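You operate a simulated robot arm through the tools that you are given. There is no shell and no other tool. Be economical: measure what you need, move in short steps, check, and stop when the job is done.

Carry out the task below with a simulated robot arm. There is one attempt and no reset: what you move stays moved.

JOB
Put things in order on the top of the grey bench. At the end: the gold profile gauge stands where the red rubber block stood; the tall prop from the top of the grey bench stands where the white bottle two stood; the white bottle two is in the grey tray; the red rubber block stands where the tall prop stood; whatever was shut is shut again. Leave all else as you found it, and nothing knocked over.

The check looks at the end state, three seconds after you hand in, the way a careful person would. Anything else that was tipped, shoved, dropped, spilled or broken makes it a failure.

ROBOT AND FRAMES
A 5-joint arm with a two-finger parallel gripper, fixed in place. Base frame: the origin is at the foot of the arm, x ahead of it, y to its left, z up; the work surface is at about z = 0. Lengths are in mm, angles in rad, forces in N, time in s.
With the tool pointing down near the work surface it reaches from about 260 to 680 mm from the base axis. Its first joint turns from -1.152 to 1.152 rad. The tool tilts only in the upright plane through the base axis and itself; it spins freely about its own axis. Payload 2.9 kg.
The TCP is the grasp point between the finger pads, 30 mm short of the fingertips. In the tool frame z runs along the fingers and y along their closing line. Largest opening 110 mm; finger width 20, thickness 10; the body of the gripper, 48 by 112 mm, starts 55 mm behind the TCP.
Orientation is told as [roll, pitch, yaw] about the base's x, y, z axes, in that order, counted from this pose: with the fingers straight down and closing along the base's y, the tool's x points along the base's -x, its y along +y and its z along -z.

CONTROLS
- The arm moves only by the tool drive_tool. Its argument "series" is a list of rows, each a list of 7 numbers: the gripper command, from -1 (shut) to 1 (fully open), values between in proportion, then the shift along the tool's x, y, z in cm, then the turn, a rotation vector about the tool's x, y, z in rad. In form: [[fingers, x, y, z, ax, ay, az], ...]. A call has 1 to 10 rows; each row is the pose to reach, as a shift and turn from the pose commanded when the call began, along the tool's axes at that moment. Each row takes 0.2 s and may step no farther than 50 mm and 0.15 rad from the row before; otherwise, or with a gripper value out of range, the whole call is refused. A pose out of reach is approached as far as the arm can. The call stops where the force on the tool passes 40 N (or 10 N more than at its start, if that is more) or the arm is blocked; 0.2 s more then pass. Each finger travels about 108 mm/s and halts on what it meets, pressing with about 35 N; the grip force reading is that of the motor and also rises with nothing between the fingers. The clock runs only during rows and for 0.2 s after the last one: add rows that repeat a pose to give the fingers time. It gives the time, the measured TCP pose, the force on the tool (base axes), the opening and the grip force at its end, in the units of the frame above (readings bear some noise), with the torque about the TCP (base axes, N m) and any sound that the robot's microphone picked up.
- Cameras (640 x 400 px; columns grow to the right, rows downward): "scene" is fixed at [35.5, -447.1, 607.5]; the picture's right is [0.80, -0.60, 0.00], its down [-0.32, -0.43, -0.84] and it looks along [0.51, 0.68, -0.54] (base axes); focal length 347 px, centre (320, 200). "wrist" rides on the gripper at [72, 17, -103] in the tool frame; the picture's right is [-0.23, 0.97, 0.00], its down [-0.76, -0.18, -0.62] and it looks along [-0.61, -0.14, 0.78] (tool axes); focal length 222 px, centre (320, 200).
- camera(camera): a new picture of that camera. No time passes.
- measure_at(camera, pixels): for up to 12 pixels [column, row] of the newest picture of that camera ("zoom" is the newest enlarged one), the place [x, y, z] in the base frame of the surface seen there, good to about 2 mm. No time passes.
- zoom(camera, box): a new picture of the part [left, top, right, bottom] of that camera's present view, enlarged. No time passes.
- finish_job(): hands the job in; it is judged then, once.

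Go step by step. Measure first, check grasps and placings, and put right what went wrong. The budget is 80 turns and 46 pictures, counting those below and the enlarged ones. Unless the task says otherwise, let go and move clear before handing in.

The tools are called after "Request:" as a command line: name --pt "numbers of a row" for each row, then --argument value for the rest, lists and objects as JSON in quotes. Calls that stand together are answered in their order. drive_tool: Moves the arm, as the interface text tells. Its arguments: {"type":"object","properties":{"series":{"type":"array","items":{"type":"array","items":{"type":"number"}}}},"required":["series"]} The other tools are called the same way: camera (camera) takes a picture; measure_at (camera, pixels) gives the place of the surface under pixels of a picture; zoom (camera, box) takes an enlarged picture of a part of a camera's view; finish_job () hands the job in.

At the start:

```text
time_s: 0.0
ee_pos: [499.3, -5.1, 294.3]
orientation: [0.001, -0.001, -0.001]
ft_force: [-0.2, 0.3, -0.2]
moment: [0.0, 0.02, -0.02]
grip_width: 109.6
grasp_force: 0.1
```

scene: 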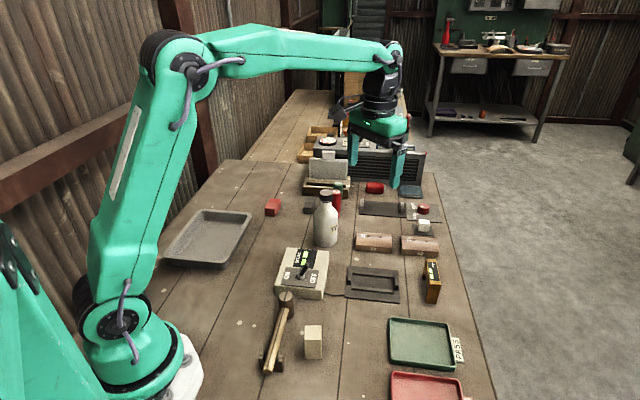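
wrist: 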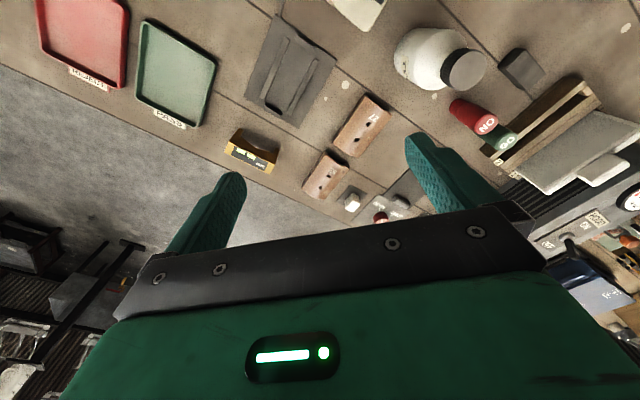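

The overview shows a grey tray (210,238), a white bottle (326,220) and many small items. I will enlarge the working area to identify the gauge, props, block and bench.

Request:
zoom --camera "scene" --box '[240, 110, 460, 250]'

Request:
zoom --camera "scene" --box '[240, 230, 480, 400]'

Request:
zoom --camera "wrist" --box '[380, 0, 640, 320]'

```text
2.86 times, centred on (350, 180) of scene
```

zoom: 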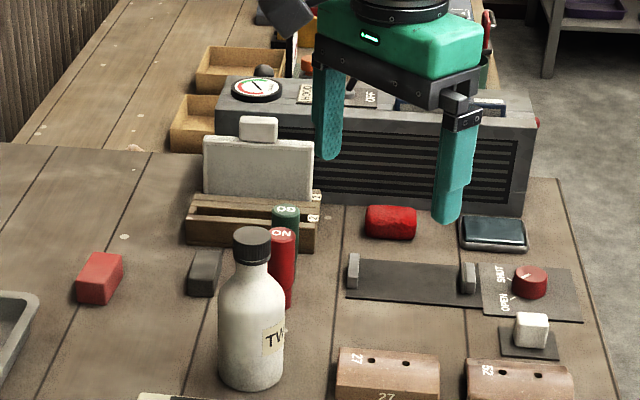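

```text
2.35 times, centred on (360, 315) of scene
```

zoom: 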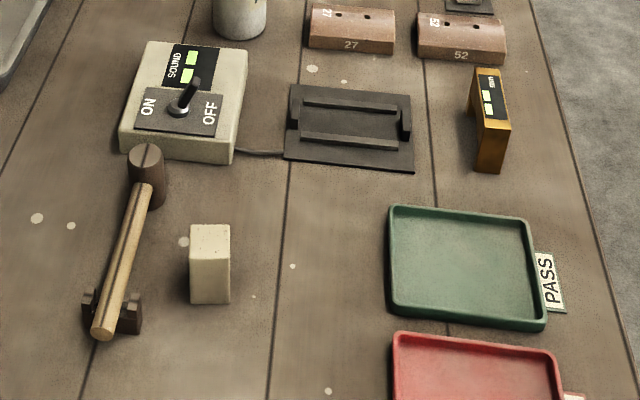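

```text
1.25 times, centred on (510, 160) of wrist
```

zoom: 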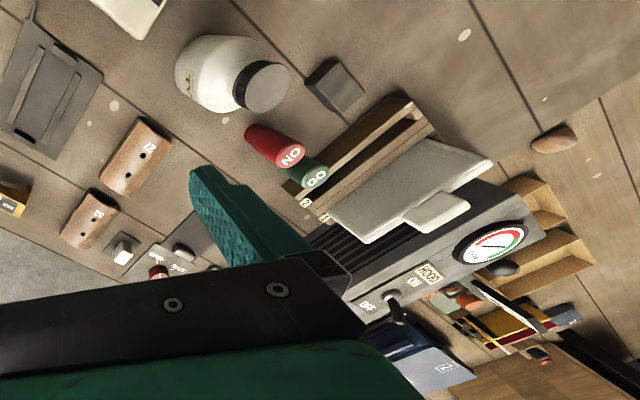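

There are two red candidates (zoom (100,278) and (390,222)), a gold item by the edge and more behind the grey unit, so I will measure these and raise the arm out of the view afterwards.

Request:
measure_at --camera "scene" --pixels '[[272, 207], [375, 187], [308, 207], [325, 197], [336, 200], [433, 268], [313, 330], [287, 297], [210, 238], [424, 208], [424, 225], [380, 212]]'

Request:
zoom --camera "scene" --box '[270, 70, 430, 170]'

Request:
zoom --camera "wrist" --box '[540, 160, 640, 360]'

Request:
zoom --camera "scene" --box '[400, 240, 460, 310]'

```text
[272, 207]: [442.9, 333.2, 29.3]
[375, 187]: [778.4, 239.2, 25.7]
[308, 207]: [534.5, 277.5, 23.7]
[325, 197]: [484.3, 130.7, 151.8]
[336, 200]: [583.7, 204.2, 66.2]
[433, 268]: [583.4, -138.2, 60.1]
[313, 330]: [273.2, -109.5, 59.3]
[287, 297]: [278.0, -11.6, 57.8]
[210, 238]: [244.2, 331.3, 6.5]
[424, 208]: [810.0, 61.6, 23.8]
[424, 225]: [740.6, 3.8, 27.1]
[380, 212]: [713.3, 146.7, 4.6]
```

```text
4.00 times, centred on (350, 120) of scene
```

zoom: 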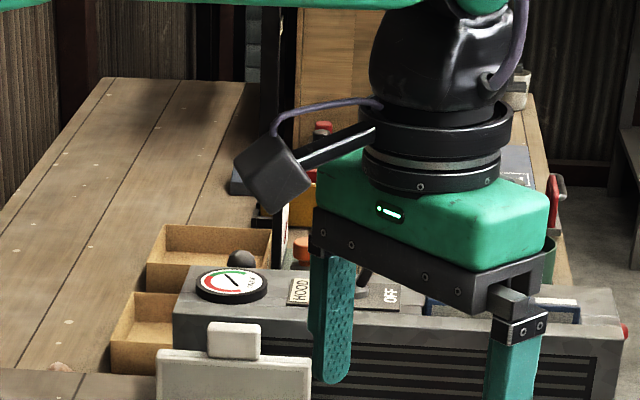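

```text
2.00 times, centred on (590, 260) of wrist
```

zoom: 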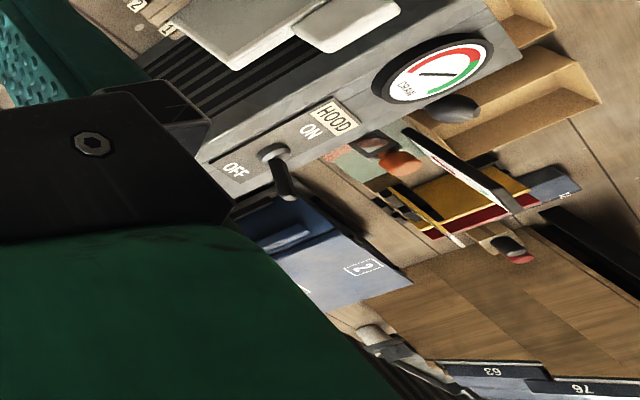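

```text
5.71 times, centred on (430, 275) of scene
```

zoom: 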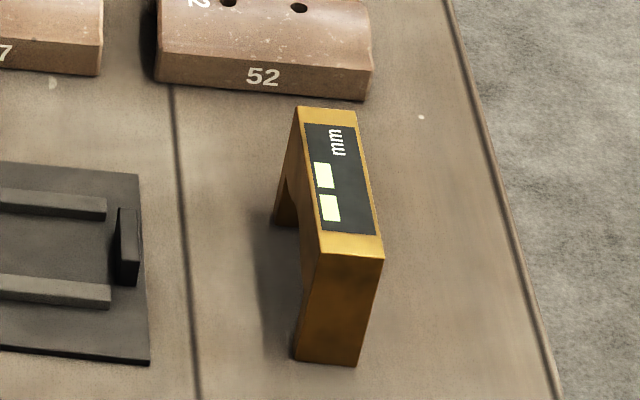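

The gold arch marked "mm" is the profile gauge, and the red block at (443,333) is the only reachable red block. I'll move back high to uncover the rear of the scene and look at the cream block with the wrist camera.

Request:
drive_tool --pt "1 4 -2 0 0 0 0" --pt "1 8 -4 0 0 0 0" --pt "1 12 -6 0 0 0 0" --pt "1 16 -8 0 0 0 0" --pt "1 19 -10 0 0 0 0"

Request:
camera --camera "wrist"

Request:
camera --camera "scene"

```text
time_s: 1.2
ee_pos: [308.7, -105.1, 293.6]
orientation: [0.0, 0.0, 0.0]
ft_force: [0.1, -0.3, 0.2]
moment: [-0.02, -0.01, 0.0]
grip_width: 110.0
grasp_force: 0.1
```

```text
37 pictures are left
```

wrist: 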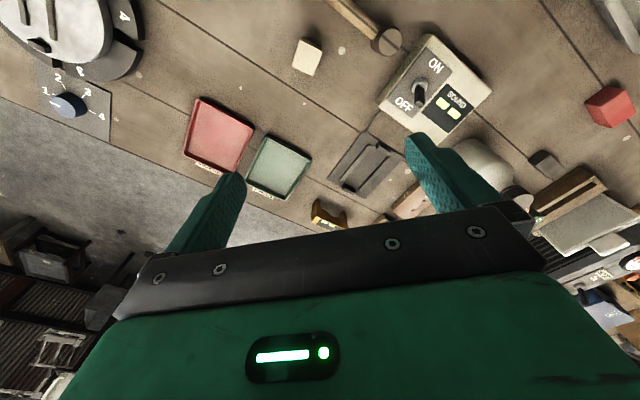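

```text
36 pictures are left
```

scene: 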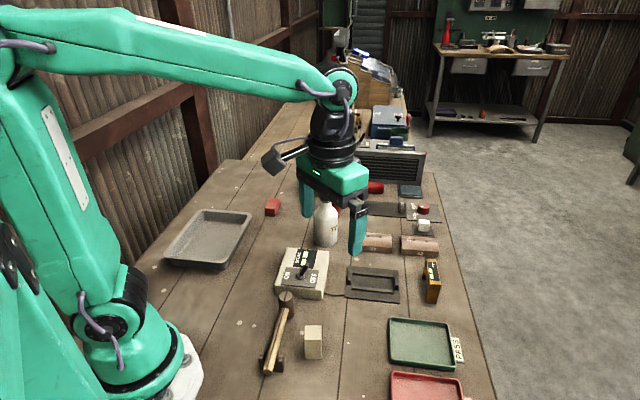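

The wrist view shows more bench on the right: a turntable and dial knob at (70,40). I'll swing that way to look for a second bottle or prop.

Request:
drive_tool --pt "1 0 -5 0 0 0 0" --pt "1 0 -10 0 0 0 0" --pt "1 0 -15 0 0 0 0" --pt "1 2 -19 0 0 0 0" --pt "1 4 -23 0 0 0 0" --pt "1 6 -27 0 0 0 0"

Request:
camera --camera "wrist"

Request:
camera --camera "scene"

```text
time_s: 2.6
ee_pos: [247.6, -375.8, 293.0]
orientation: [0.001, 0.0, 0.002]
ft_force: [0.1, 0.1, 0.0]
moment: [0.04, -0.04, -0.03]
grip_width: 110.2
grasp_force: 0.1
```

```text
35 pictures are left
```

wrist: 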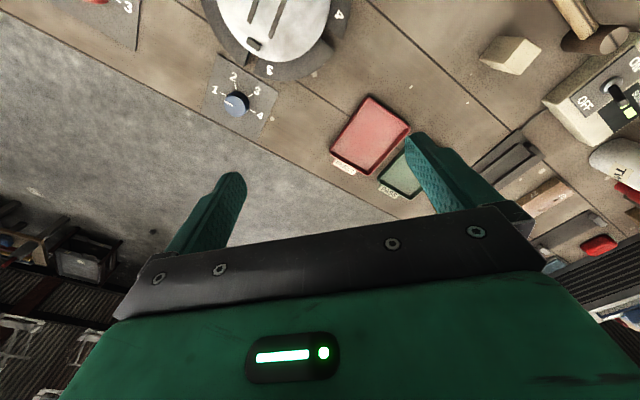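

```text
34 pictures are left
```

scene: 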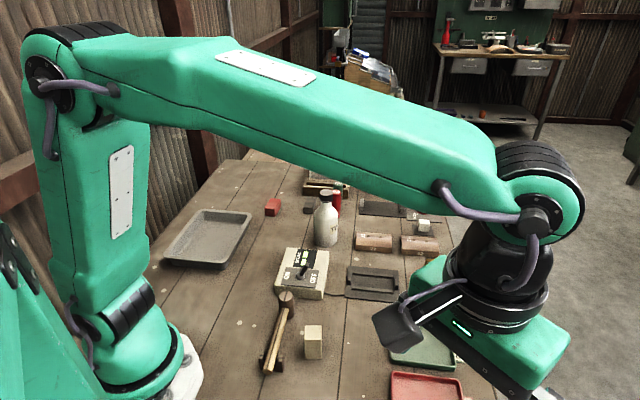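

There is still a panel with another knob at (100,0), so I'll spin the tool to face the camera to the right and see the remaining part of the bench.

Request:
drive_tool --pt "1 0 0 0 0 0 0.15" --pt "1 0 0 0 0 0 0.3" --pt "1 0 0 0 0 0 0.45" --pt "1 0 0 0 0 0 0.6" --pt "1 0 0 0 0 0 0.75" --pt "1 0 0 0 0 0 0.9" --pt "1 0 0 0 0 0 1.05" --pt "1 0 0 0 0 0 1.2" --pt "1 0 0 0 0 0 1.35" --pt "1 0 0 0 0 0 1.5"

Request:
camera --camera "wrist"

```text
time_s: 4.8
ee_pos: [251.1, -373.6, 294.3]
orientation: [0.001, 0.0, -1.502]
ft_force: [0.7, -0.4, -0.2]
moment: [0.0, 0.0, 0.03]
grip_width: 110.2
grasp_force: 0.0
```

```text
33 pictures are left
```

wrist: 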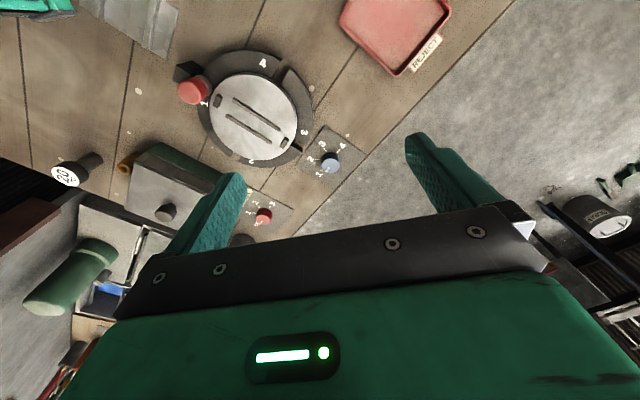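

This side shows a turntable, weight "20", a green-topped box and a cabinet. I'll enlarge to check for hidden props.

Request:
zoom --camera "wrist" --box '[0, 0, 320, 400]'

Request:
measure_at --camera "wrist" --pixels '[[160, 160], [65, 175], [192, 90], [180, 70], [70, 280], [250, 120], [20, 300], [130, 20], [263, 217], [60, 110]]'

Request:
zoom --camera "scene" --box '[260, 280, 340, 380]'

Request:
zoom --camera "scene" --box '[255, 165, 375, 265]'

```text
1.00 times, centred on (160, 200) of wrist (not enlarged: the box is as wide or as high as the picture)
```

zoom: 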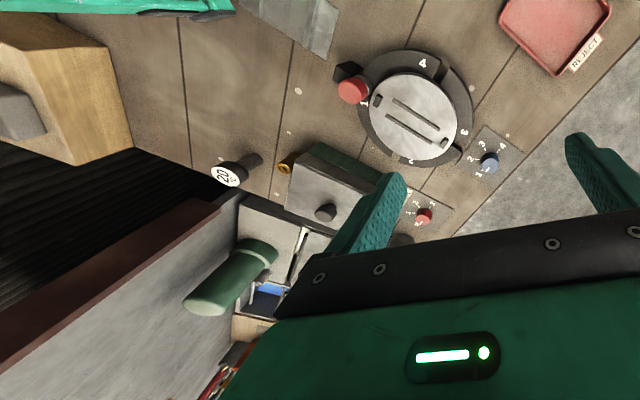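

```text
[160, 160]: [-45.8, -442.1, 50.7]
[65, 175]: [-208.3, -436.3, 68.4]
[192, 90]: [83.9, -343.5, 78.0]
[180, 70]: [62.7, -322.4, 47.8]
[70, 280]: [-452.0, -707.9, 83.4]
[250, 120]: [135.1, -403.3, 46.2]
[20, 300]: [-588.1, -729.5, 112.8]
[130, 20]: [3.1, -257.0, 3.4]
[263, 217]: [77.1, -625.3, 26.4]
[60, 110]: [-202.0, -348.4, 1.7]
```

```text
4.00 times, centred on (300, 330) of scene
```

zoom: 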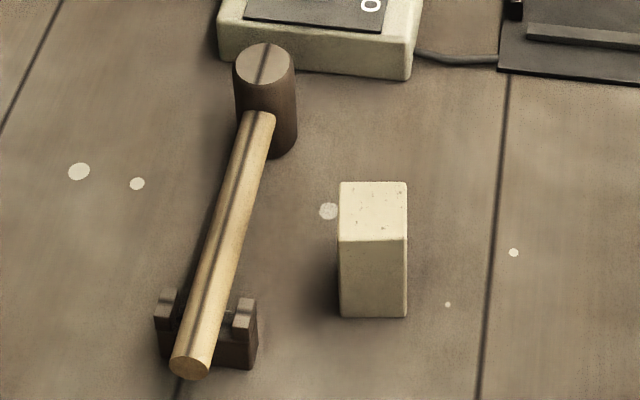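

```text
4.00 times, centred on (315, 215) of scene
```

zoom: 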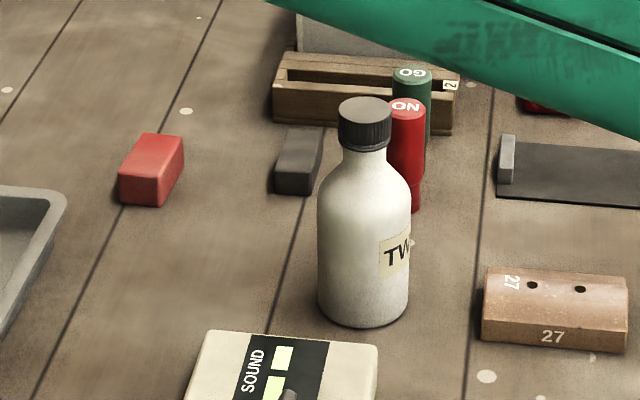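

The cream block, about 60 mm high, is the only plain upright prop; the dark and red blocks are low. I'll spin back and swing left to view the left side, tray and bottle from close.

Request:
drive_tool --pt "1 4.7 1 0 0 0 -0.15" --pt "1 9.4 2 0 0 0 -0.3" --pt "1 14.1 3 0 0 0 -0.45" --pt "1 18.8 4 0 0 0 -0.6" --pt "1 23.5 5 0 0 0 -0.75" --pt "1 28.2 6 0 0 0 -0.9" --pt "1 32.9 7 0 0 0 -1.05" --pt "1 37.6 8 0 0 0 -1.2" --pt "1 42.3 9 0 0 0 -1.35" --pt "1 47 10 0 0 0 -1.5"

Request:
drive_tool --pt "1 -2 4 0 0 0 0" --pt "1 -4 8 0 0 0 0" --pt "1 -4 13 0 0 0 0" --pt "1 -4 15 0 0 0 0"

Request:
camera --camera "wrist"

```text
time_s: 7.0
ee_pos: [316.1, 99.1, 296.0]
orientation: [0.0, 0.0, 0.002]
ft_force: [-0.3, 0.4, 0.1]
moment: [0.02, 0.0, 0.01]
grip_width: 109.9
grasp_force: 0.1
```

```text
time_s: 8.0
ee_pos: [356.6, 249.3, 295.9]
orientation: [0.0, 0.0, 0.0]
ft_force: [0.3, 0.2, 0.3]
moment: [0.0, -0.06, 0.03]
grip_width: 109.9
grasp_force: 0.1
```

```text
29 pictures are left
```

wrist: 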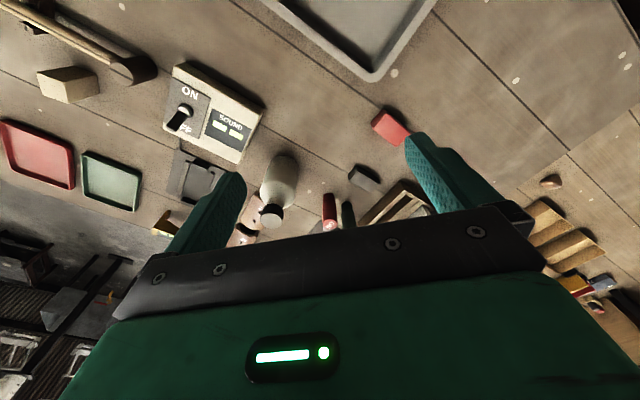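

No other prop is visible, so the cream block is the tall prop. Now I'll measure bottle, tray, and blocks in enlarged scene views.

Request:
zoom --camera "scene" --box '[150, 170, 350, 295]'

```text
3.20 times, centred on (250, 232) of scene
```

zoom: 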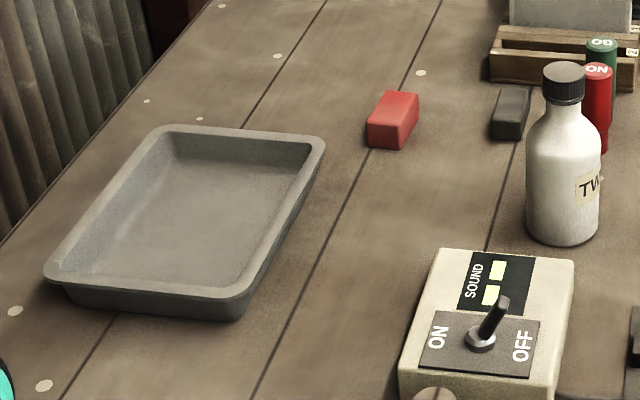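

Request:
measure_at --camera "zoom" --pixels '[[528, 200], [562, 200], [598, 200], [562, 242], [562, 67], [546, 85], [584, 88], [533, 150], [598, 150], [588, 140], [510, 115], [605, 125]]'

Request:
measure_at --camera "zoom" --pixels '[[370, 123], [402, 125], [386, 94], [417, 97], [370, 143], [400, 146], [200, 210], [270, 160], [160, 150], [220, 275], [90, 265], [312, 150]]'

Request:
zoom --camera "scene" --box '[270, 250, 470, 375]'

```text
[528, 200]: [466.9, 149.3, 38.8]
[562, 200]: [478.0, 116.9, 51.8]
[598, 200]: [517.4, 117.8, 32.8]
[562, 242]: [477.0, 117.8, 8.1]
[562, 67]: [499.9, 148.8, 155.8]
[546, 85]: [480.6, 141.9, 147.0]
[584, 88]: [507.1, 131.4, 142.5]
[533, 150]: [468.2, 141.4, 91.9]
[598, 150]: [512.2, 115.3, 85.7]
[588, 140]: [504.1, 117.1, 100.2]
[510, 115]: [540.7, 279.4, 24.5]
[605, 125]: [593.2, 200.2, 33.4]
```

```text
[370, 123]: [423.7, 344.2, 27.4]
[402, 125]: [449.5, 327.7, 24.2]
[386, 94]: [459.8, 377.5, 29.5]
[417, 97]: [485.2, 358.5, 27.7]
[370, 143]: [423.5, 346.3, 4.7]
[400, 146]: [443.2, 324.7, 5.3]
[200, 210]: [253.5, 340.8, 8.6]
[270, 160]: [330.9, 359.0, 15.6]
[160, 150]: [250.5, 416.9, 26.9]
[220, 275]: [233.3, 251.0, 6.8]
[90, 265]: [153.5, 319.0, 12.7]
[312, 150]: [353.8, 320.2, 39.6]
```

```text
3.20 times, centred on (370, 312) of scene
```

zoom: 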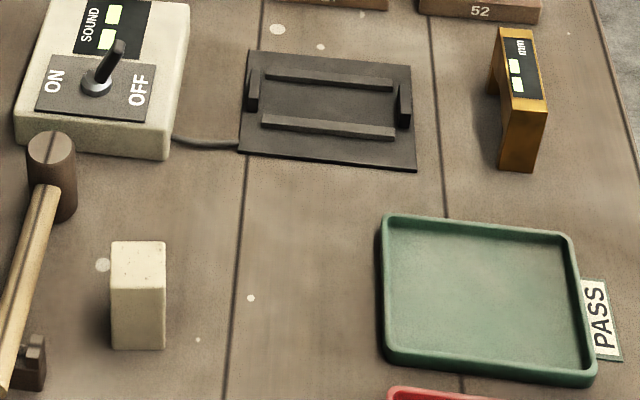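

Request:
measure_at --camera "zoom" --pixels '[[114, 244], [163, 244], [113, 285], [164, 288], [113, 342], [162, 347], [138, 265]]'

Request:
measure_at --camera "zoom" --pixels '[[501, 30], [534, 32], [513, 108], [546, 110], [502, 165], [528, 169], [544, 130], [495, 88], [520, 60]]'

Request:
camera --camera "scene"

```text
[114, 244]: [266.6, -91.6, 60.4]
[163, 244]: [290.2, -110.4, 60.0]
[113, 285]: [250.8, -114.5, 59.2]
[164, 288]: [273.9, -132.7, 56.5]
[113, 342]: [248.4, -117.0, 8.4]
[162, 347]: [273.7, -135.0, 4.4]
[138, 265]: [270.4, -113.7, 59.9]
```

```text
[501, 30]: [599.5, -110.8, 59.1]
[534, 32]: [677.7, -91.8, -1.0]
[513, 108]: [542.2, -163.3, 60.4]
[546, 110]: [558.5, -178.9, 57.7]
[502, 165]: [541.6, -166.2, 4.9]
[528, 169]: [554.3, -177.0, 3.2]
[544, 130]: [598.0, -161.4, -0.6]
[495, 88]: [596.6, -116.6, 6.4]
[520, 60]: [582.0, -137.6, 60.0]
```

```text
26 pictures are left
```

scene: 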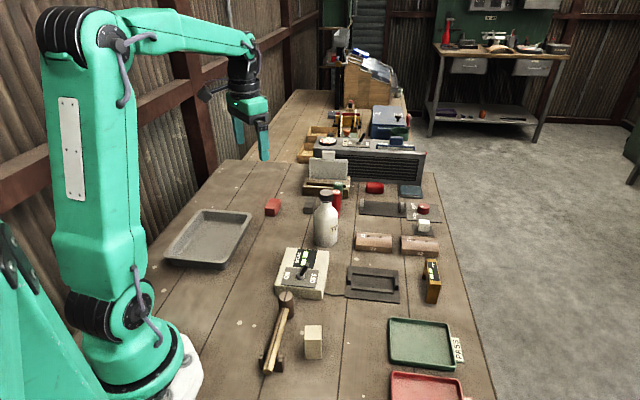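

The prop centre is about (270,-112), red block (455,352), gauge (570,-144). Bottle cap seen in the wrist view at (272,213); I'll measure it and the tray to fix the bottle axis.

Request:
zoom --camera "wrist" --box '[240, 140, 320, 240]'

Request:
zoom --camera "scene" --box '[150, 200, 260, 280]'

```text
4.00 times, centred on (280, 190) of wrist
```

zoom: 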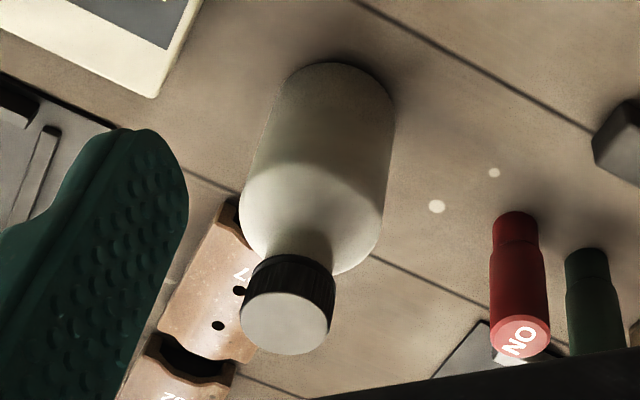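

```text
5.00 times, centred on (205, 240) of scene
```

zoom: 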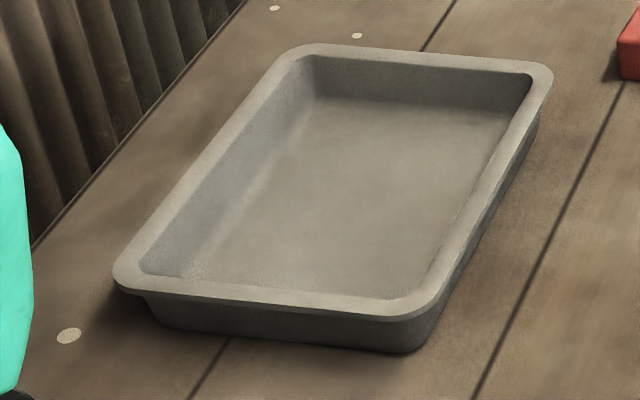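

The tray floor is clear and flat; I'll measure its extents and the cap's top face.

Request:
measure_at --camera "zoom" --pixels '[[330, 125], [490, 135], [210, 265], [390, 285], [350, 200], [300, 52], [540, 75], [130, 275], [400, 305]]'

Request:
measure_at --camera "wrist" --pixels '[[311, 220], [303, 219], [321, 222], [312, 227], [311, 213], [315, 170], [378, 224], [376, 205]]'

```text
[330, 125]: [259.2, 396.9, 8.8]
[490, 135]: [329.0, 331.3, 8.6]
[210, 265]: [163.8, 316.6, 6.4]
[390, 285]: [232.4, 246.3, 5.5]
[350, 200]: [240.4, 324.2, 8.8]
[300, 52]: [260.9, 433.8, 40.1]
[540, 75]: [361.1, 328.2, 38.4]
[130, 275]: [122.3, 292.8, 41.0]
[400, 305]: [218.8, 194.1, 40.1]
```

```text
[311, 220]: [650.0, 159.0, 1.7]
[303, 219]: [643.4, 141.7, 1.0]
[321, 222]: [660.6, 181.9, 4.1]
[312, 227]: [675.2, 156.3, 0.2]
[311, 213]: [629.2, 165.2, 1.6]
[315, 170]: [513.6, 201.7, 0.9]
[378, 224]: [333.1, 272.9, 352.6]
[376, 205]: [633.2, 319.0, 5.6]
```

Tray floor centre is near (246,322), z≈7. My wrist pixel offsets were off (the enlargement spans columns 200–360), so I'll remeasure the cap.

Request:
measure_at --camera "wrist" --pixels '[[271, 220], [262, 219], [281, 221], [272, 227], [271, 214], [330, 224], [350, 224]]'

```text
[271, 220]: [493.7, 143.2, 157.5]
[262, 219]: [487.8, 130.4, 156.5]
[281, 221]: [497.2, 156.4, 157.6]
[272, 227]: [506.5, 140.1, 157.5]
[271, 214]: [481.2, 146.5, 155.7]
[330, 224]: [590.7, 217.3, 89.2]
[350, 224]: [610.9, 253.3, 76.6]
```

Cap centre is (493.5,143), top z≈157. I'll move above it and descend to z≈200 for a check.

Request:
drive_tool --pt "1 -3.5 -2.7 0 0 0 0" --pt "1 -7 -5.4 0 0 0 0" --pt "1 -10.5 -8.1 0 0 0 0" --pt "1 -13.7 -10.6 0 0 0 0" --pt "1 -13.7 -10.6 4 0 0 0" --pt "1 -13.7 -10.6 8 0 0 0" --pt "1 -13.7 -10.6 8 0 0 0"

Request:
camera --camera "wrist"

```text
time_s: 9.6
ee_pos: [493.6, 144.5, 215.7]
orientation: [-0.001, -0.001, -0.001]
ft_force: [0.4, 0.9, 0.1]
moment: [-0.04, 0.04, -0.02]
grip_width: 110.1
grasp_force: 0.1
```

```text
23 pictures are left
```

wrist: 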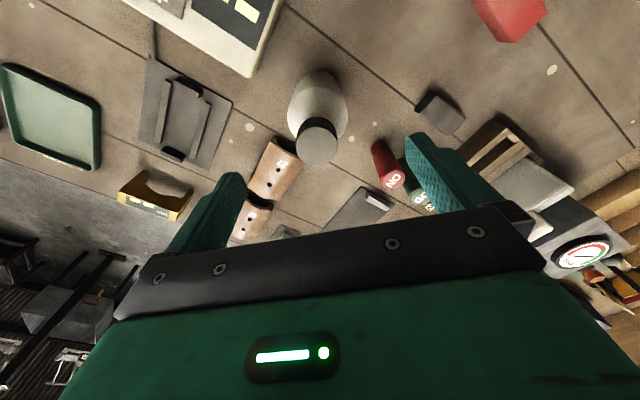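

The cap at (317,140) lies between the fingers; I'll confirm with a measurement, including the gauge at (155,195) and the red block at (510,20).

Request:
measure_at --camera "wrist" --pixels '[[317, 143], [300, 142], [334, 142], [317, 160], [122, 190], [188, 186], [158, 212], [478, 8], [510, 40], [540, 22]]'

```text
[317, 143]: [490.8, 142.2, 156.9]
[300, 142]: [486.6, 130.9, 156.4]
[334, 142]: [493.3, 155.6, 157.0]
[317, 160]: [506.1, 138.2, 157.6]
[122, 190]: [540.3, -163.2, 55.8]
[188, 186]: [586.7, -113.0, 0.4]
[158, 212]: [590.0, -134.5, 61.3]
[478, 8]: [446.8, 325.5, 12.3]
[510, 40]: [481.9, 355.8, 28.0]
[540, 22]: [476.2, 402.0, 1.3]
```

The cap is centred at about (492,143). I'll descend to z≈150 and close.

Request:
drive_tool --pt "1 0.1 -0.1 3 0 0 0" --pt "1 0.1 -0.1 6 0 0 0" --pt "1 0.1 -0.1 6.5 0 0 0" --pt "0.2 0.1 -0.1 6.5 0 0 0" --pt "-0.2 0.1 -0.1 6.5 0 0 0" --pt "-0.5 0.1 -0.1 6.5 0 0 0" --pt "-1 0.1 -0.1 6.5 0 0 0" --pt "-1 0.1 -0.1 6.5 0 0 0"

Request:
zoom --camera "scene" --box '[260, 130, 400, 260]'

```text
time_s: 11.4
ee_pos: [490.9, 144.4, 150.1]
orientation: [0.001, 0.0, -0.001]
ft_force: [-0.2, -0.3, 0.4]
moment: [0.01, -0.02, -0.01]
grip_width: 31.9
grasp_force: 34.9
```

```text
3.08 times, centred on (330, 195) of scene
```

zoom: 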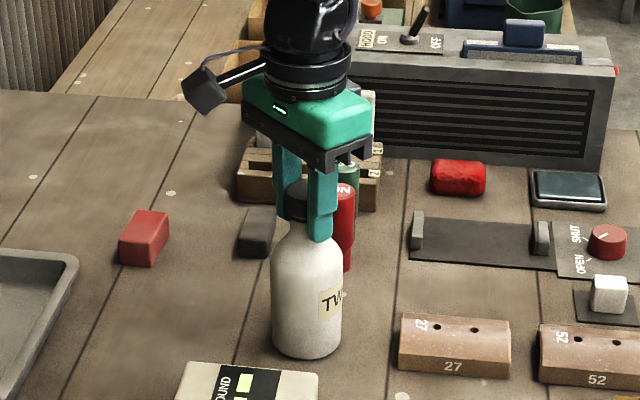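

The cap is gripped (width 31.9, 35 N). I'll lift gently and check for slip.

Request:
drive_tool --pt "-1 0 0 -1 0 0 0" --pt "-1 0 0 -3 0 0 0" --pt "-1 0 0 -6 0 0 0" --pt "-1 0 0 -9 0 0 0" --pt "-1 0 0 -9 0 0 0"

Request:
zoom --camera "scene" --box '[260, 130, 400, 260]'

```text
time_s: 12.6
ee_pos: [493.9, 143.4, 241.4]
orientation: [-0.001, -0.001, -0.001]
ft_force: [-0.5, 0.4, -0.7]
moment: [0.0, -0.05, -0.01]
grip_width: 31.8
grasp_force: 34.8
```

```text
3.08 times, centred on (330, 195) of scene
```

zoom: 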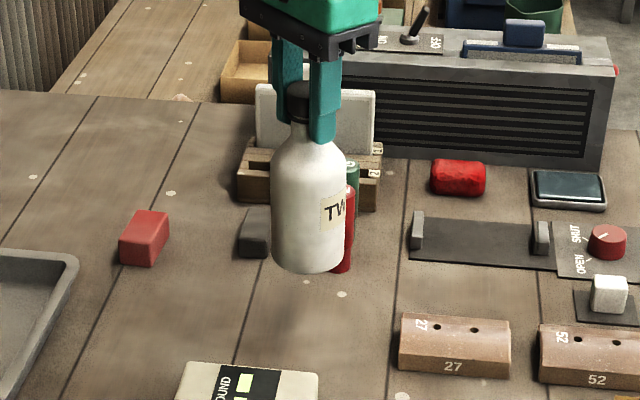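

The bottle hangs straight. I'll carry it over the tray centre (246,322).

Request:
drive_tool --pt "-1 3.5 2.5 0 0 0 0" --pt "-1 7 5 0 0 0 0" --pt "-1 10.5 7.6 0 0 0 0" --pt "-1 14 10.2 0 0 0 0" --pt "-1 17.5 12.7 0 0 0 0" --pt "-1 21 15.2 0 0 0 0" --pt "-1 24.6 17.8 0 0 0 0" --pt "-1 24.6 17.8 3 0 0 0" --pt "-1 24.6 17.8 6 0 0 0" --pt "-1 24.6 17.8 7 0 0 0"

Request:
zoom --camera "scene" --box '[130, 130, 290, 280]'

```text
time_s: 14.8
ee_pos: [245.7, 321.8, 170.8]
orientation: [0.001, -0.001, 0.002]
ft_force: [-0.3, 0.5, -1.0]
moment: [-0.04, 0.01, 0.0]
grip_width: 31.8
grasp_force: 35.6
```

```text
2.67 times, centred on (210, 205) of scene
```

zoom: 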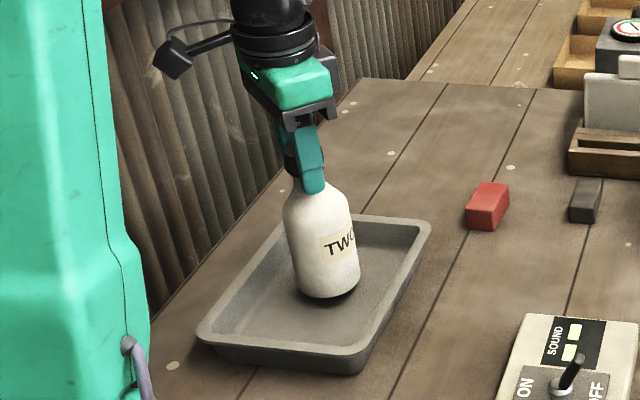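

The bottle is about 13 mm above the tray floor. Lowering gently.

Request:
drive_tool --pt "-1 0 0 0.5 0 0 0" --pt "-1 0 0 1.0 0 0 0" --pt "-1 0 0 1.2 0 0 0" --pt "-1 0 0 1.3 0 0 0" --pt "-1 0 0 1.3 0 0 0"

```text
time_s: 16.0
ee_pos: [246.8, 321.8, 157.9]
orientation: [0.0, -0.001, 0.0]
ft_force: [0.2, -1.2, 2.8]
moment: [-0.05, 0.01, -0.03]
grip_width: 31.7
grasp_force: 34.9
```

Upward force 2.8 N shows the bottle touching the floor. Release and rise.

Request:
drive_tool --pt "-0.2 0 0 1.3 0 0 0" --pt "0.3 0 0 1.3 0 0 0" --pt "0.3 0 0 1.3 0 0 0"

Request:
drive_tool --pt "0.3 0 0 -4 0 0 0" --pt "0.3 0 0 -8 0 0 0" --pt "0.3 0 0 -11 0 0 0"

Request:
zoom --camera "scene" --box '[130, 130, 290, 280]'

```text
time_s: 16.8
ee_pos: [246.8, 321.7, 145.0]
orientation: [0.0, 0.0, 0.0]
ft_force: [-0.5, -1.0, -1.0]
moment: [-0.01, 0.01, -0.04]
grip_width: 71.3
grasp_force: 0.1
```

```text
time_s: 17.6
ee_pos: [245.1, 321.8, 254.2]
orientation: [0.0, 0.0, 0.0]
ft_force: [0.5, -0.1, -0.4]
moment: [-0.01, -0.01, 0.01]
grip_width: 71.7
grasp_force: 0.1
```

```text
2.67 times, centred on (210, 205) of scene
```

zoom: 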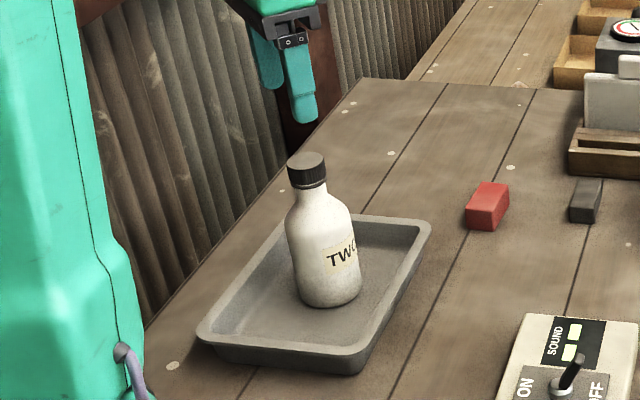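

The bottle stands upright in the tray. Next: the cream prop; I'll fly there with a slight outward detour, spinning 0.64 rad to align with its faces.

Request:
drive_tool --pt "0 -1.7 -4.4 0 0 0 0.13" --pt "0 -3.4 -8.8 0 0 0 0.26" --pt "0 -5.1 -13.2 0 0 0 0.39" --pt "0 -6.8 -17.6 0 0 0 0.52" --pt "0 -8.5 -22 0 0 0 0.6435" --pt "0 -7.5 -26.4 0 0 0 0.6435" --pt "0 -6.5 -30.8 0 0 0 0.6435" --pt "0 -5.3 -35.2 0 0 0 0.6435" --pt "0 -4 -39.4 0 0 0 0.6435" --pt "0 -2.5 -43.4 0 0 0 0.6435"

Request:
drive_tool --pt "0 0 0 4 0 0 0" --pt "0 0 0 8 0 0 0" --pt "0 0 0 12 0 0 0" --pt "0 0 0 12 0 0 0"

Request:
camera --camera "wrist"

Request:
zoom --camera "scene" --box '[220, 200, 440, 390]'

```text
time_s: 19.8
ee_pos: [270.8, -109.8, 256.1]
orientation: [-0.001, -0.001, -0.643]
ft_force: [0.7, -0.3, -0.2]
moment: [-0.01, 0.01, -0.02]
grip_width: 55.1
grasp_force: 0.0
```

```text
time_s: 20.8
ee_pos: [270.7, -111.2, 136.5]
orientation: [0.0, 0.001, -0.644]
ft_force: [-0.2, 0.5, 0.0]
moment: [-0.03, -0.02, 0.0]
grip_width: 55.1
grasp_force: 0.1
```

```text
18 pictures are left
```

wrist: 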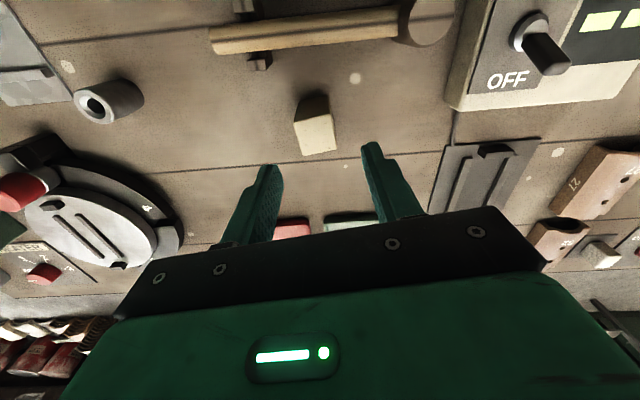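

```text
2.11 times, centred on (330, 295) of scene
```

zoom: 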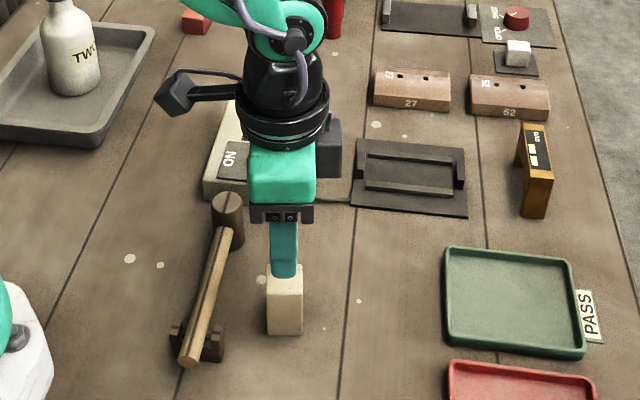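

The fingers straddle the prop at (316,125). I'll verify its top face centre before descending.

Request:
measure_at --camera "wrist" --pixels '[[297, 126], [331, 116], [304, 153], [335, 148], [316, 135]]'

```text
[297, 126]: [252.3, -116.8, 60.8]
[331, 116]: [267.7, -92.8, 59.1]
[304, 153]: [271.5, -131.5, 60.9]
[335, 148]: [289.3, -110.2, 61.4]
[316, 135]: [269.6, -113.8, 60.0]
```

Top face centre is (270,-113), matching the TCP. Descend and grip.

Request:
drive_tool --pt "0 0 0 4 0 0 0" --pt "0 0 0 8 0 0 0" --pt "0 0 0 9.8 0 0 0" --pt "0 0 0 9.8 0 0 0" --pt "-0.4 0 0 9.8 0 0 0" --pt "-1 0 0 9.8 0 0 0" --pt "-1 0 0 9.8 0 0 0"

```text
time_s: 22.4
ee_pos: [273.2, -110.3, 37.2]
orientation: [0.001, 0.0, -0.643]
ft_force: [-1.5, 0.2, -0.6]
moment: [-0.02, 0.01, 0.02]
grip_width: 31.8
grasp_force: 35.1
```

Gripped at 31.8 mm. Lift 120 mm and carry to above the bottle's old spot (492.5,143).

Request:
drive_tool --pt "-1 0 0 -4 0 0 0" --pt "-1 0 0 -8 0 0 0" --pt "-1 0 0 -12 0 0 0" --pt "-1 -0.35 4.82 -12 0 0 0" --pt "-1 -0.7 9.64 -12 0 0 0" --pt "-1 -1.05 14.46 -12 0 0 0" --pt "-1 -1.4 19.28 -12 0 0 0" --pt "-1 -1.75 24.1 -12 0 0 0" --pt "-1 -2.1 28.9 -12 0 0 0" --pt "-1 -2.46 33.72 -12 0 0 0"

Request:
drive_tool --pt "-1 0 0 4 0 0 0" --pt "-1 0 0 8 0 0 0" --pt "-1 0 0 10 0 0 0" --pt "-1 0 0 10 0 0 0"

Request:
zoom --camera "scene" --box '[250, 130, 410, 260]'

```text
time_s: 24.6
ee_pos: [493.9, 144.3, 156.2]
orientation: [0.0, 0.0, -0.644]
ft_force: [0.0, 0.3, -1.2]
moment: [0.01, 0.0, 0.04]
grip_width: 31.4
grasp_force: 34.5
```

```text
time_s: 25.6
ee_pos: [492.8, 144.8, 55.5]
orientation: [-0.001, 0.0, -0.645]
ft_force: [-0.4, 0.3, -1.3]
moment: [-0.04, 0.0, 0.02]
grip_width: 31.6
grasp_force: 34.9
```

```text
3.08 times, centred on (330, 195) of scene
```

zoom: 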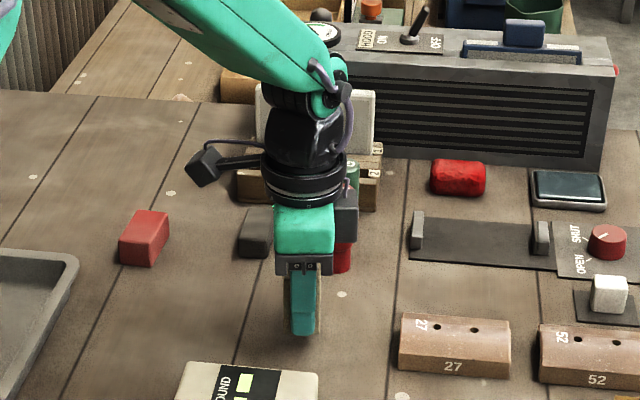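

The prop hovers about 18 mm above the spot. Lower until contact.

Request:
drive_tool --pt "-1 0 0 1.2 0 0 0" --pt "-1 0 0 1.6 0 0 0" --pt "-1 0 0 1.8 0 0 0" --pt "-1 0 0 1.8 0 0 0"

```text
time_s: 26.6
ee_pos: [491.9, 142.8, 37.6]
orientation: [0.002, 0.0, -0.645]
ft_force: [0.1, -0.2, -1.7]
moment: [0.01, -0.01, -0.01]
grip_width: 31.6
grasp_force: 35.8
```

No contact yet (force still −1.7 N); lower 1–2 mm more.

Request:
drive_tool --pt "-1 0 0 0.1 0 0 0" --pt "-1 0 0 0.1 0 0 0"

```text
time_s: 27.2
ee_pos: [494.1, 142.9, 37.7]
orientation: [0.0, 0.001, -0.644]
ft_force: [-0.5, 0.8, -1.5]
moment: [-0.01, -0.03, -0.02]
grip_width: 31.8
grasp_force: 35.1
```

Request:
drive_tool --pt "-1 0 0 0.1 0 0 0" --pt "-1 0 0 0.1 0 0 0"

```text
time_s: 27.8
ee_pos: [492.7, 143.5, 37.1]
orientation: [0.0, -0.001, -0.643]
ft_force: [-2.2, -0.3, 3.0]
moment: [-0.03, 0.07, 0.0]
grip_width: 31.9
grasp_force: 35.1
```

Contact now (+3 N). Release and rise.

Request:
drive_tool --pt "-0.4 0 0 0 0 0 0" --pt "0 0 0 0 0 0 0" --pt "0 0 0 0 0 0 0" --pt "0 0 0 -4 0 0 0" --pt "0 0 0 -8 0 0 0" --pt "0 0 0 -12 0 0 0" --pt "0 0 0 -14 0 0 0"

Request:
camera --camera "wrist"

```text
time_s: 29.4
ee_pos: [492.5, 144.5, 175.5]
orientation: [-0.001, 0.001, -0.644]
ft_force: [-0.4, 0.3, -0.2]
moment: [0.01, 0.0, 0.01]
grip_width: 55.0
grasp_force: 0.1
```

```text
15 pictures are left
```

wrist: 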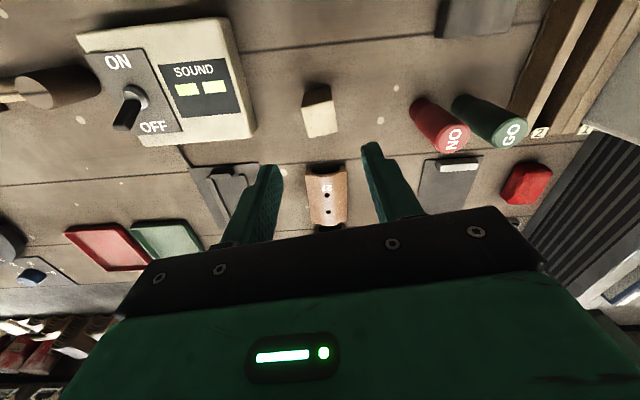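

The prop stands upright at (318,110). Now to the red block: move above it and spin a quarter turn to close across its short side.

Request:
drive_tool --pt "0 3.1 2.9 0 0 0 -0.15" --pt "0 6.2 5.8 0 0 0 -0.3" --pt "0 9.3 8.7 0 0 0 -0.45" --pt "0 12.4 11.6 0 0 0 -0.6" --pt "0 15.5 14.5 0 0 0 -0.75" --pt "0 15.5 14.5 0 0 0 -0.9" --pt "0 15.5 14.5 0 0 0 -1.05" --pt "0 15.5 14.5 0 0 0 -1.2" --pt "0 15.5 14.5 0 0 0 -1.35" --pt "0 15.5 14.5 0 0 0 -1.5"

Request:
drive_tool --pt "0 0 0 1 0 0 -0.05" --pt "0 0 0 4 0 0 -0.05" --pt "0 0 0 4 0 0 -0.05"

Request:
camera --camera "wrist"

```text
time_s: 31.6
ee_pos: [457.5, 350.8, 177.6]
orientation: [0.002, 0.0, 0.859]
ft_force: [0.1, -0.5, 0.5]
moment: [-0.01, -0.02, 0.01]
grip_width: 55.1
grasp_force: 0.0
```

```text
time_s: 32.4
ee_pos: [455.2, 352.5, 135.4]
orientation: [0.0, 0.0, 0.908]
ft_force: [-0.8, -0.1, 0.4]
moment: [0.03, -0.01, -0.02]
grip_width: 54.9
grasp_force: 0.0
```

```text
14 pictures are left
```

wrist: 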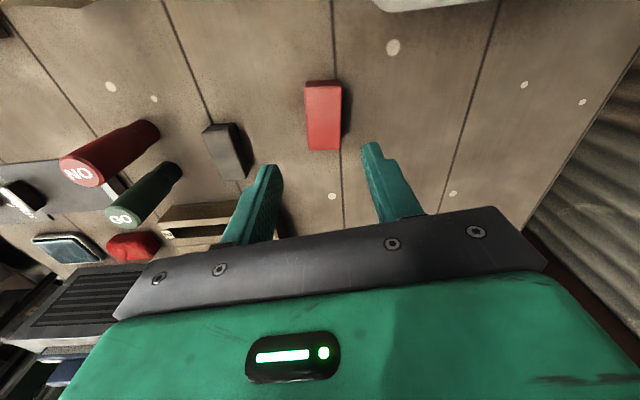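

Request:
measure_at --camera "wrist" --pixels '[[307, 88], [339, 87], [309, 147], [339, 146], [324, 118], [307, 118], [339, 118]]'

```text
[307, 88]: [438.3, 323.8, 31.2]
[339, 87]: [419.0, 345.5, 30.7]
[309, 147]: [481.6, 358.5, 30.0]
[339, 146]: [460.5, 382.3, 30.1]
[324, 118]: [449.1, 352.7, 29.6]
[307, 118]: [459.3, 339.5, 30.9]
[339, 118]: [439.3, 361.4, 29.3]
```

The red block's top centre is about (450.5,352), long axis at 41°. I'll shift ~5 mm, turn +0.19 and recheck.

Request:
drive_tool --pt "0 0.31 0.39 2 0 0 0.1" --pt "0 0.31 0.39 4 0 0 0.19" --pt "0 0.31 0.39 4 0 0 0.19"

Request:
camera --camera "wrist"

```text
time_s: 33.2
ee_pos: [451.9, 351.1, 94.9]
orientation: [0.001, 0.0, 0.714]
ft_force: [-0.1, -1.2, 0.7]
moment: [-0.02, -0.01, 0.01]
grip_width: 54.8
grasp_force: 0.1
```

```text
13 pictures are left
```

wrist: 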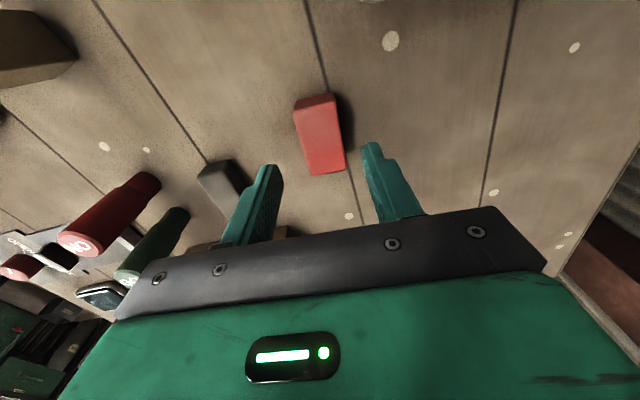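

The tilt now matches how an aligned block looks in this camera. Quick numeric check of corners.

Request:
measure_at --camera "wrist" --pixels '[[297, 108], [333, 102], [308, 170], [343, 164], [320, 136]]'

```text
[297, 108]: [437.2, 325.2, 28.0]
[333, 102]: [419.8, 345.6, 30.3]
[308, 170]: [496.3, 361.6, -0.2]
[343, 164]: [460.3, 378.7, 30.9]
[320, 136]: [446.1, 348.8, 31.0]
```

Centre ≈ (449.5,352), well aligned. Descend to z≈34 and grip.

Request:
drive_tool --pt "0 0 0 3 0 0 0" --pt "0 0 0 5 0 0 0" --pt "0 0 0 6.1 0 0 0" --pt "0 0 0 6.1 0 0 0" --pt "-0.4 0 0 6.1 0 0 0" --pt "-1 0 0 6.1 0 0 0" --pt "-1 0 0 6.1 0 0 0"

```text
time_s: 34.8
ee_pos: [450.5, 352.2, 36.1]
orientation: [0.001, 0.001, 0.717]
ft_force: [-0.6, -1.2, 0.3]
moment: [-0.03, -0.01, -0.01]
grip_width: 33.0
grasp_force: 35.0
```

Gripped (33 mm). Before placing I want the hammer's position near the prop's old spot.

Request:
camera --camera "scene"

Request:
measure_at --camera "scene" --pixels '[[286, 312], [280, 330], [274, 350], [269, 368], [283, 362], [283, 330], [290, 318], [280, 366]]'

```text
12 pictures are left
```

scene: 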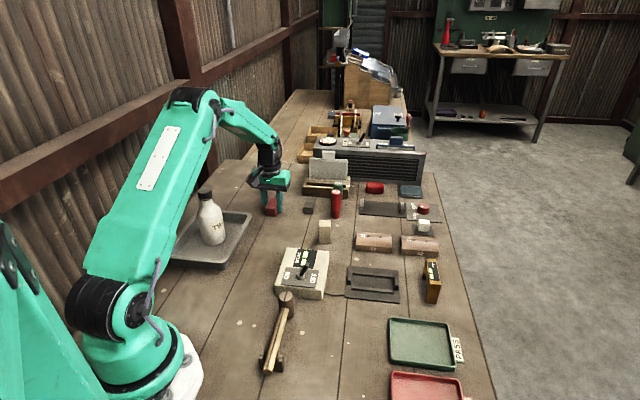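

```text
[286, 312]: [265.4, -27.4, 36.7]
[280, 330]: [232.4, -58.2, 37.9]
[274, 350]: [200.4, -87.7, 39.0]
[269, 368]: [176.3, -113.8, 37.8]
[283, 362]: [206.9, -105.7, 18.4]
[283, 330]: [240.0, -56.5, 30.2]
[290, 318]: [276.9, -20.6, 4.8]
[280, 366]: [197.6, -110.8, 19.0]
```

Hammer handle edge leaves ~27 mm clearance for the fingers. Lift and carry the red block towards the prop's old spot.

Request:
drive_tool --pt "-1 0 0 -5 0 0 0" --pt "-1 0 0 -10 0 0 0" --pt "-1 4.4 -2.33 -10 0 0 0" --pt "-1 8.8 -4.66 -10 0 0 0" --pt "-1 13.2 -6.99 -10 0 0 0" --pt "-1 17.6 -9.32 -10 0 0 0" --pt "-1 22 -11.65 -10 0 0 0" --pt "-1 26.4 -13.98 -10 0 0 0" --pt "-1 30.8 -16.31 -10 0 0 0" --pt "-1 35.2 -18.64 -10 0 0 0"

Request:
drive_tool --pt "-1 4.4 -2.33 0 0 0 0" --pt "-1 8.8 -4.66 0 0 0 0" --pt "-1 8.8 -4.66 4 0 0 0" --pt "-1 8.8 -4.66 8 0 0 0" --pt "-1 8.8 -4.66 8 0 0 0"

Request:
zoom --camera "scene" --box '[220, 250, 400, 400]'

```text
time_s: 37.0
ee_pos: [306.1, -22.8, 137.1]
orientation: [0.0, 0.001, 0.718]
ft_force: [0.6, -0.2, -1.8]
moment: [0.0, 0.0, -0.01]
grip_width: 33.0
grasp_force: 34.8
```

```text
time_s: 38.2
ee_pos: [274.4, -111.6, 56.6]
orientation: [-0.001, 0.0, 0.715]
ft_force: [-0.1, 0.2, -1.0]
moment: [0.02, 0.0, -0.03]
grip_width: 32.9
grasp_force: 35.0
```

```text
2.67 times, centred on (310, 325) of scene
```

zoom: 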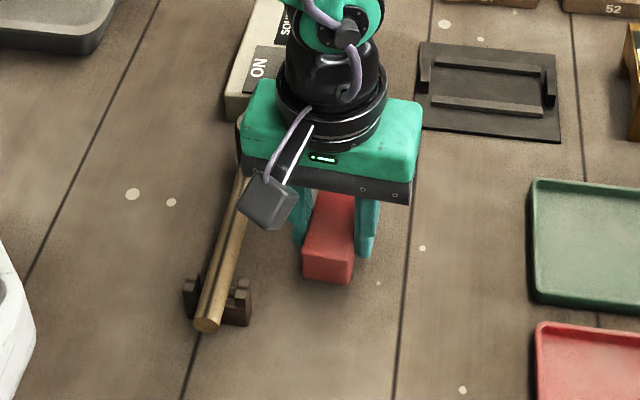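

Positioned over the spot with clearance to the hammer. Lower ~20 mm.

Request:
drive_tool --pt "-1 0 0 1.2 0 0 0" --pt "-1 0 0 1.8 0 0 0" --pt "-1 0 0 2.0 0 0 0" --pt "-1 0 0 2.0 0 0 0"

```text
time_s: 39.2
ee_pos: [273.5, -112.5, 36.1]
orientation: [0.001, -0.001, 0.716]
ft_force: [-0.3, 0.0, 0.4]
moment: [-0.01, -0.01, -0.01]
grip_width: 33.0
grasp_force: 35.1
```

About 2–3 mm too far in x; nudge back slightly lifted, then lower to contact.

Request:
drive_tool --pt "-1 0 0 -0.2 0 0 0" --pt "-1 0.15 0.13 -0.2 0 0 0" --pt "-1 0.15 0.13 0.05 0 0 0" --pt "-1 0.15 0.13 0.05 0 0 0"

```text
time_s: 40.2
ee_pos: [270.9, -112.9, 36.1]
orientation: [0.0, 0.0, 0.718]
ft_force: [-2.0, 1.7, 9.4]
moment: [0.08, 0.05, 0.08]
grip_width: 33.1
grasp_force: 34.9
```

Firm contact (9 N). Release with a modest opening and rise.

Request:
drive_tool --pt "-0.25 0 0 0 0 0 0" --pt "-0.1 0 0 0 0 0 0" --pt "-0.1 0 0 0 0 0 0" --pt "-0.1 0 0 -4 0 0 0" --pt "-0.1 0 0 -8 0 0 0" --pt "-0.1 0 0 -12 0 0 0" --pt "-0.1 0 0 -16 0 0 0"

Request:
camera --camera "wrist"

```text
time_s: 41.8
ee_pos: [271.6, -111.2, 195.1]
orientation: [0.002, 0.001, 0.716]
ft_force: [-0.2, -1.2, -0.2]
moment: [0.0, -0.03, 0.02]
grip_width: 49.6
grasp_force: 0.0
```

```text
10 pictures are left
```

wrist: 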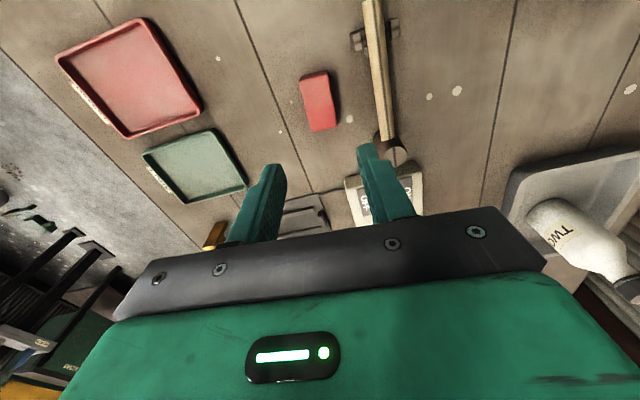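

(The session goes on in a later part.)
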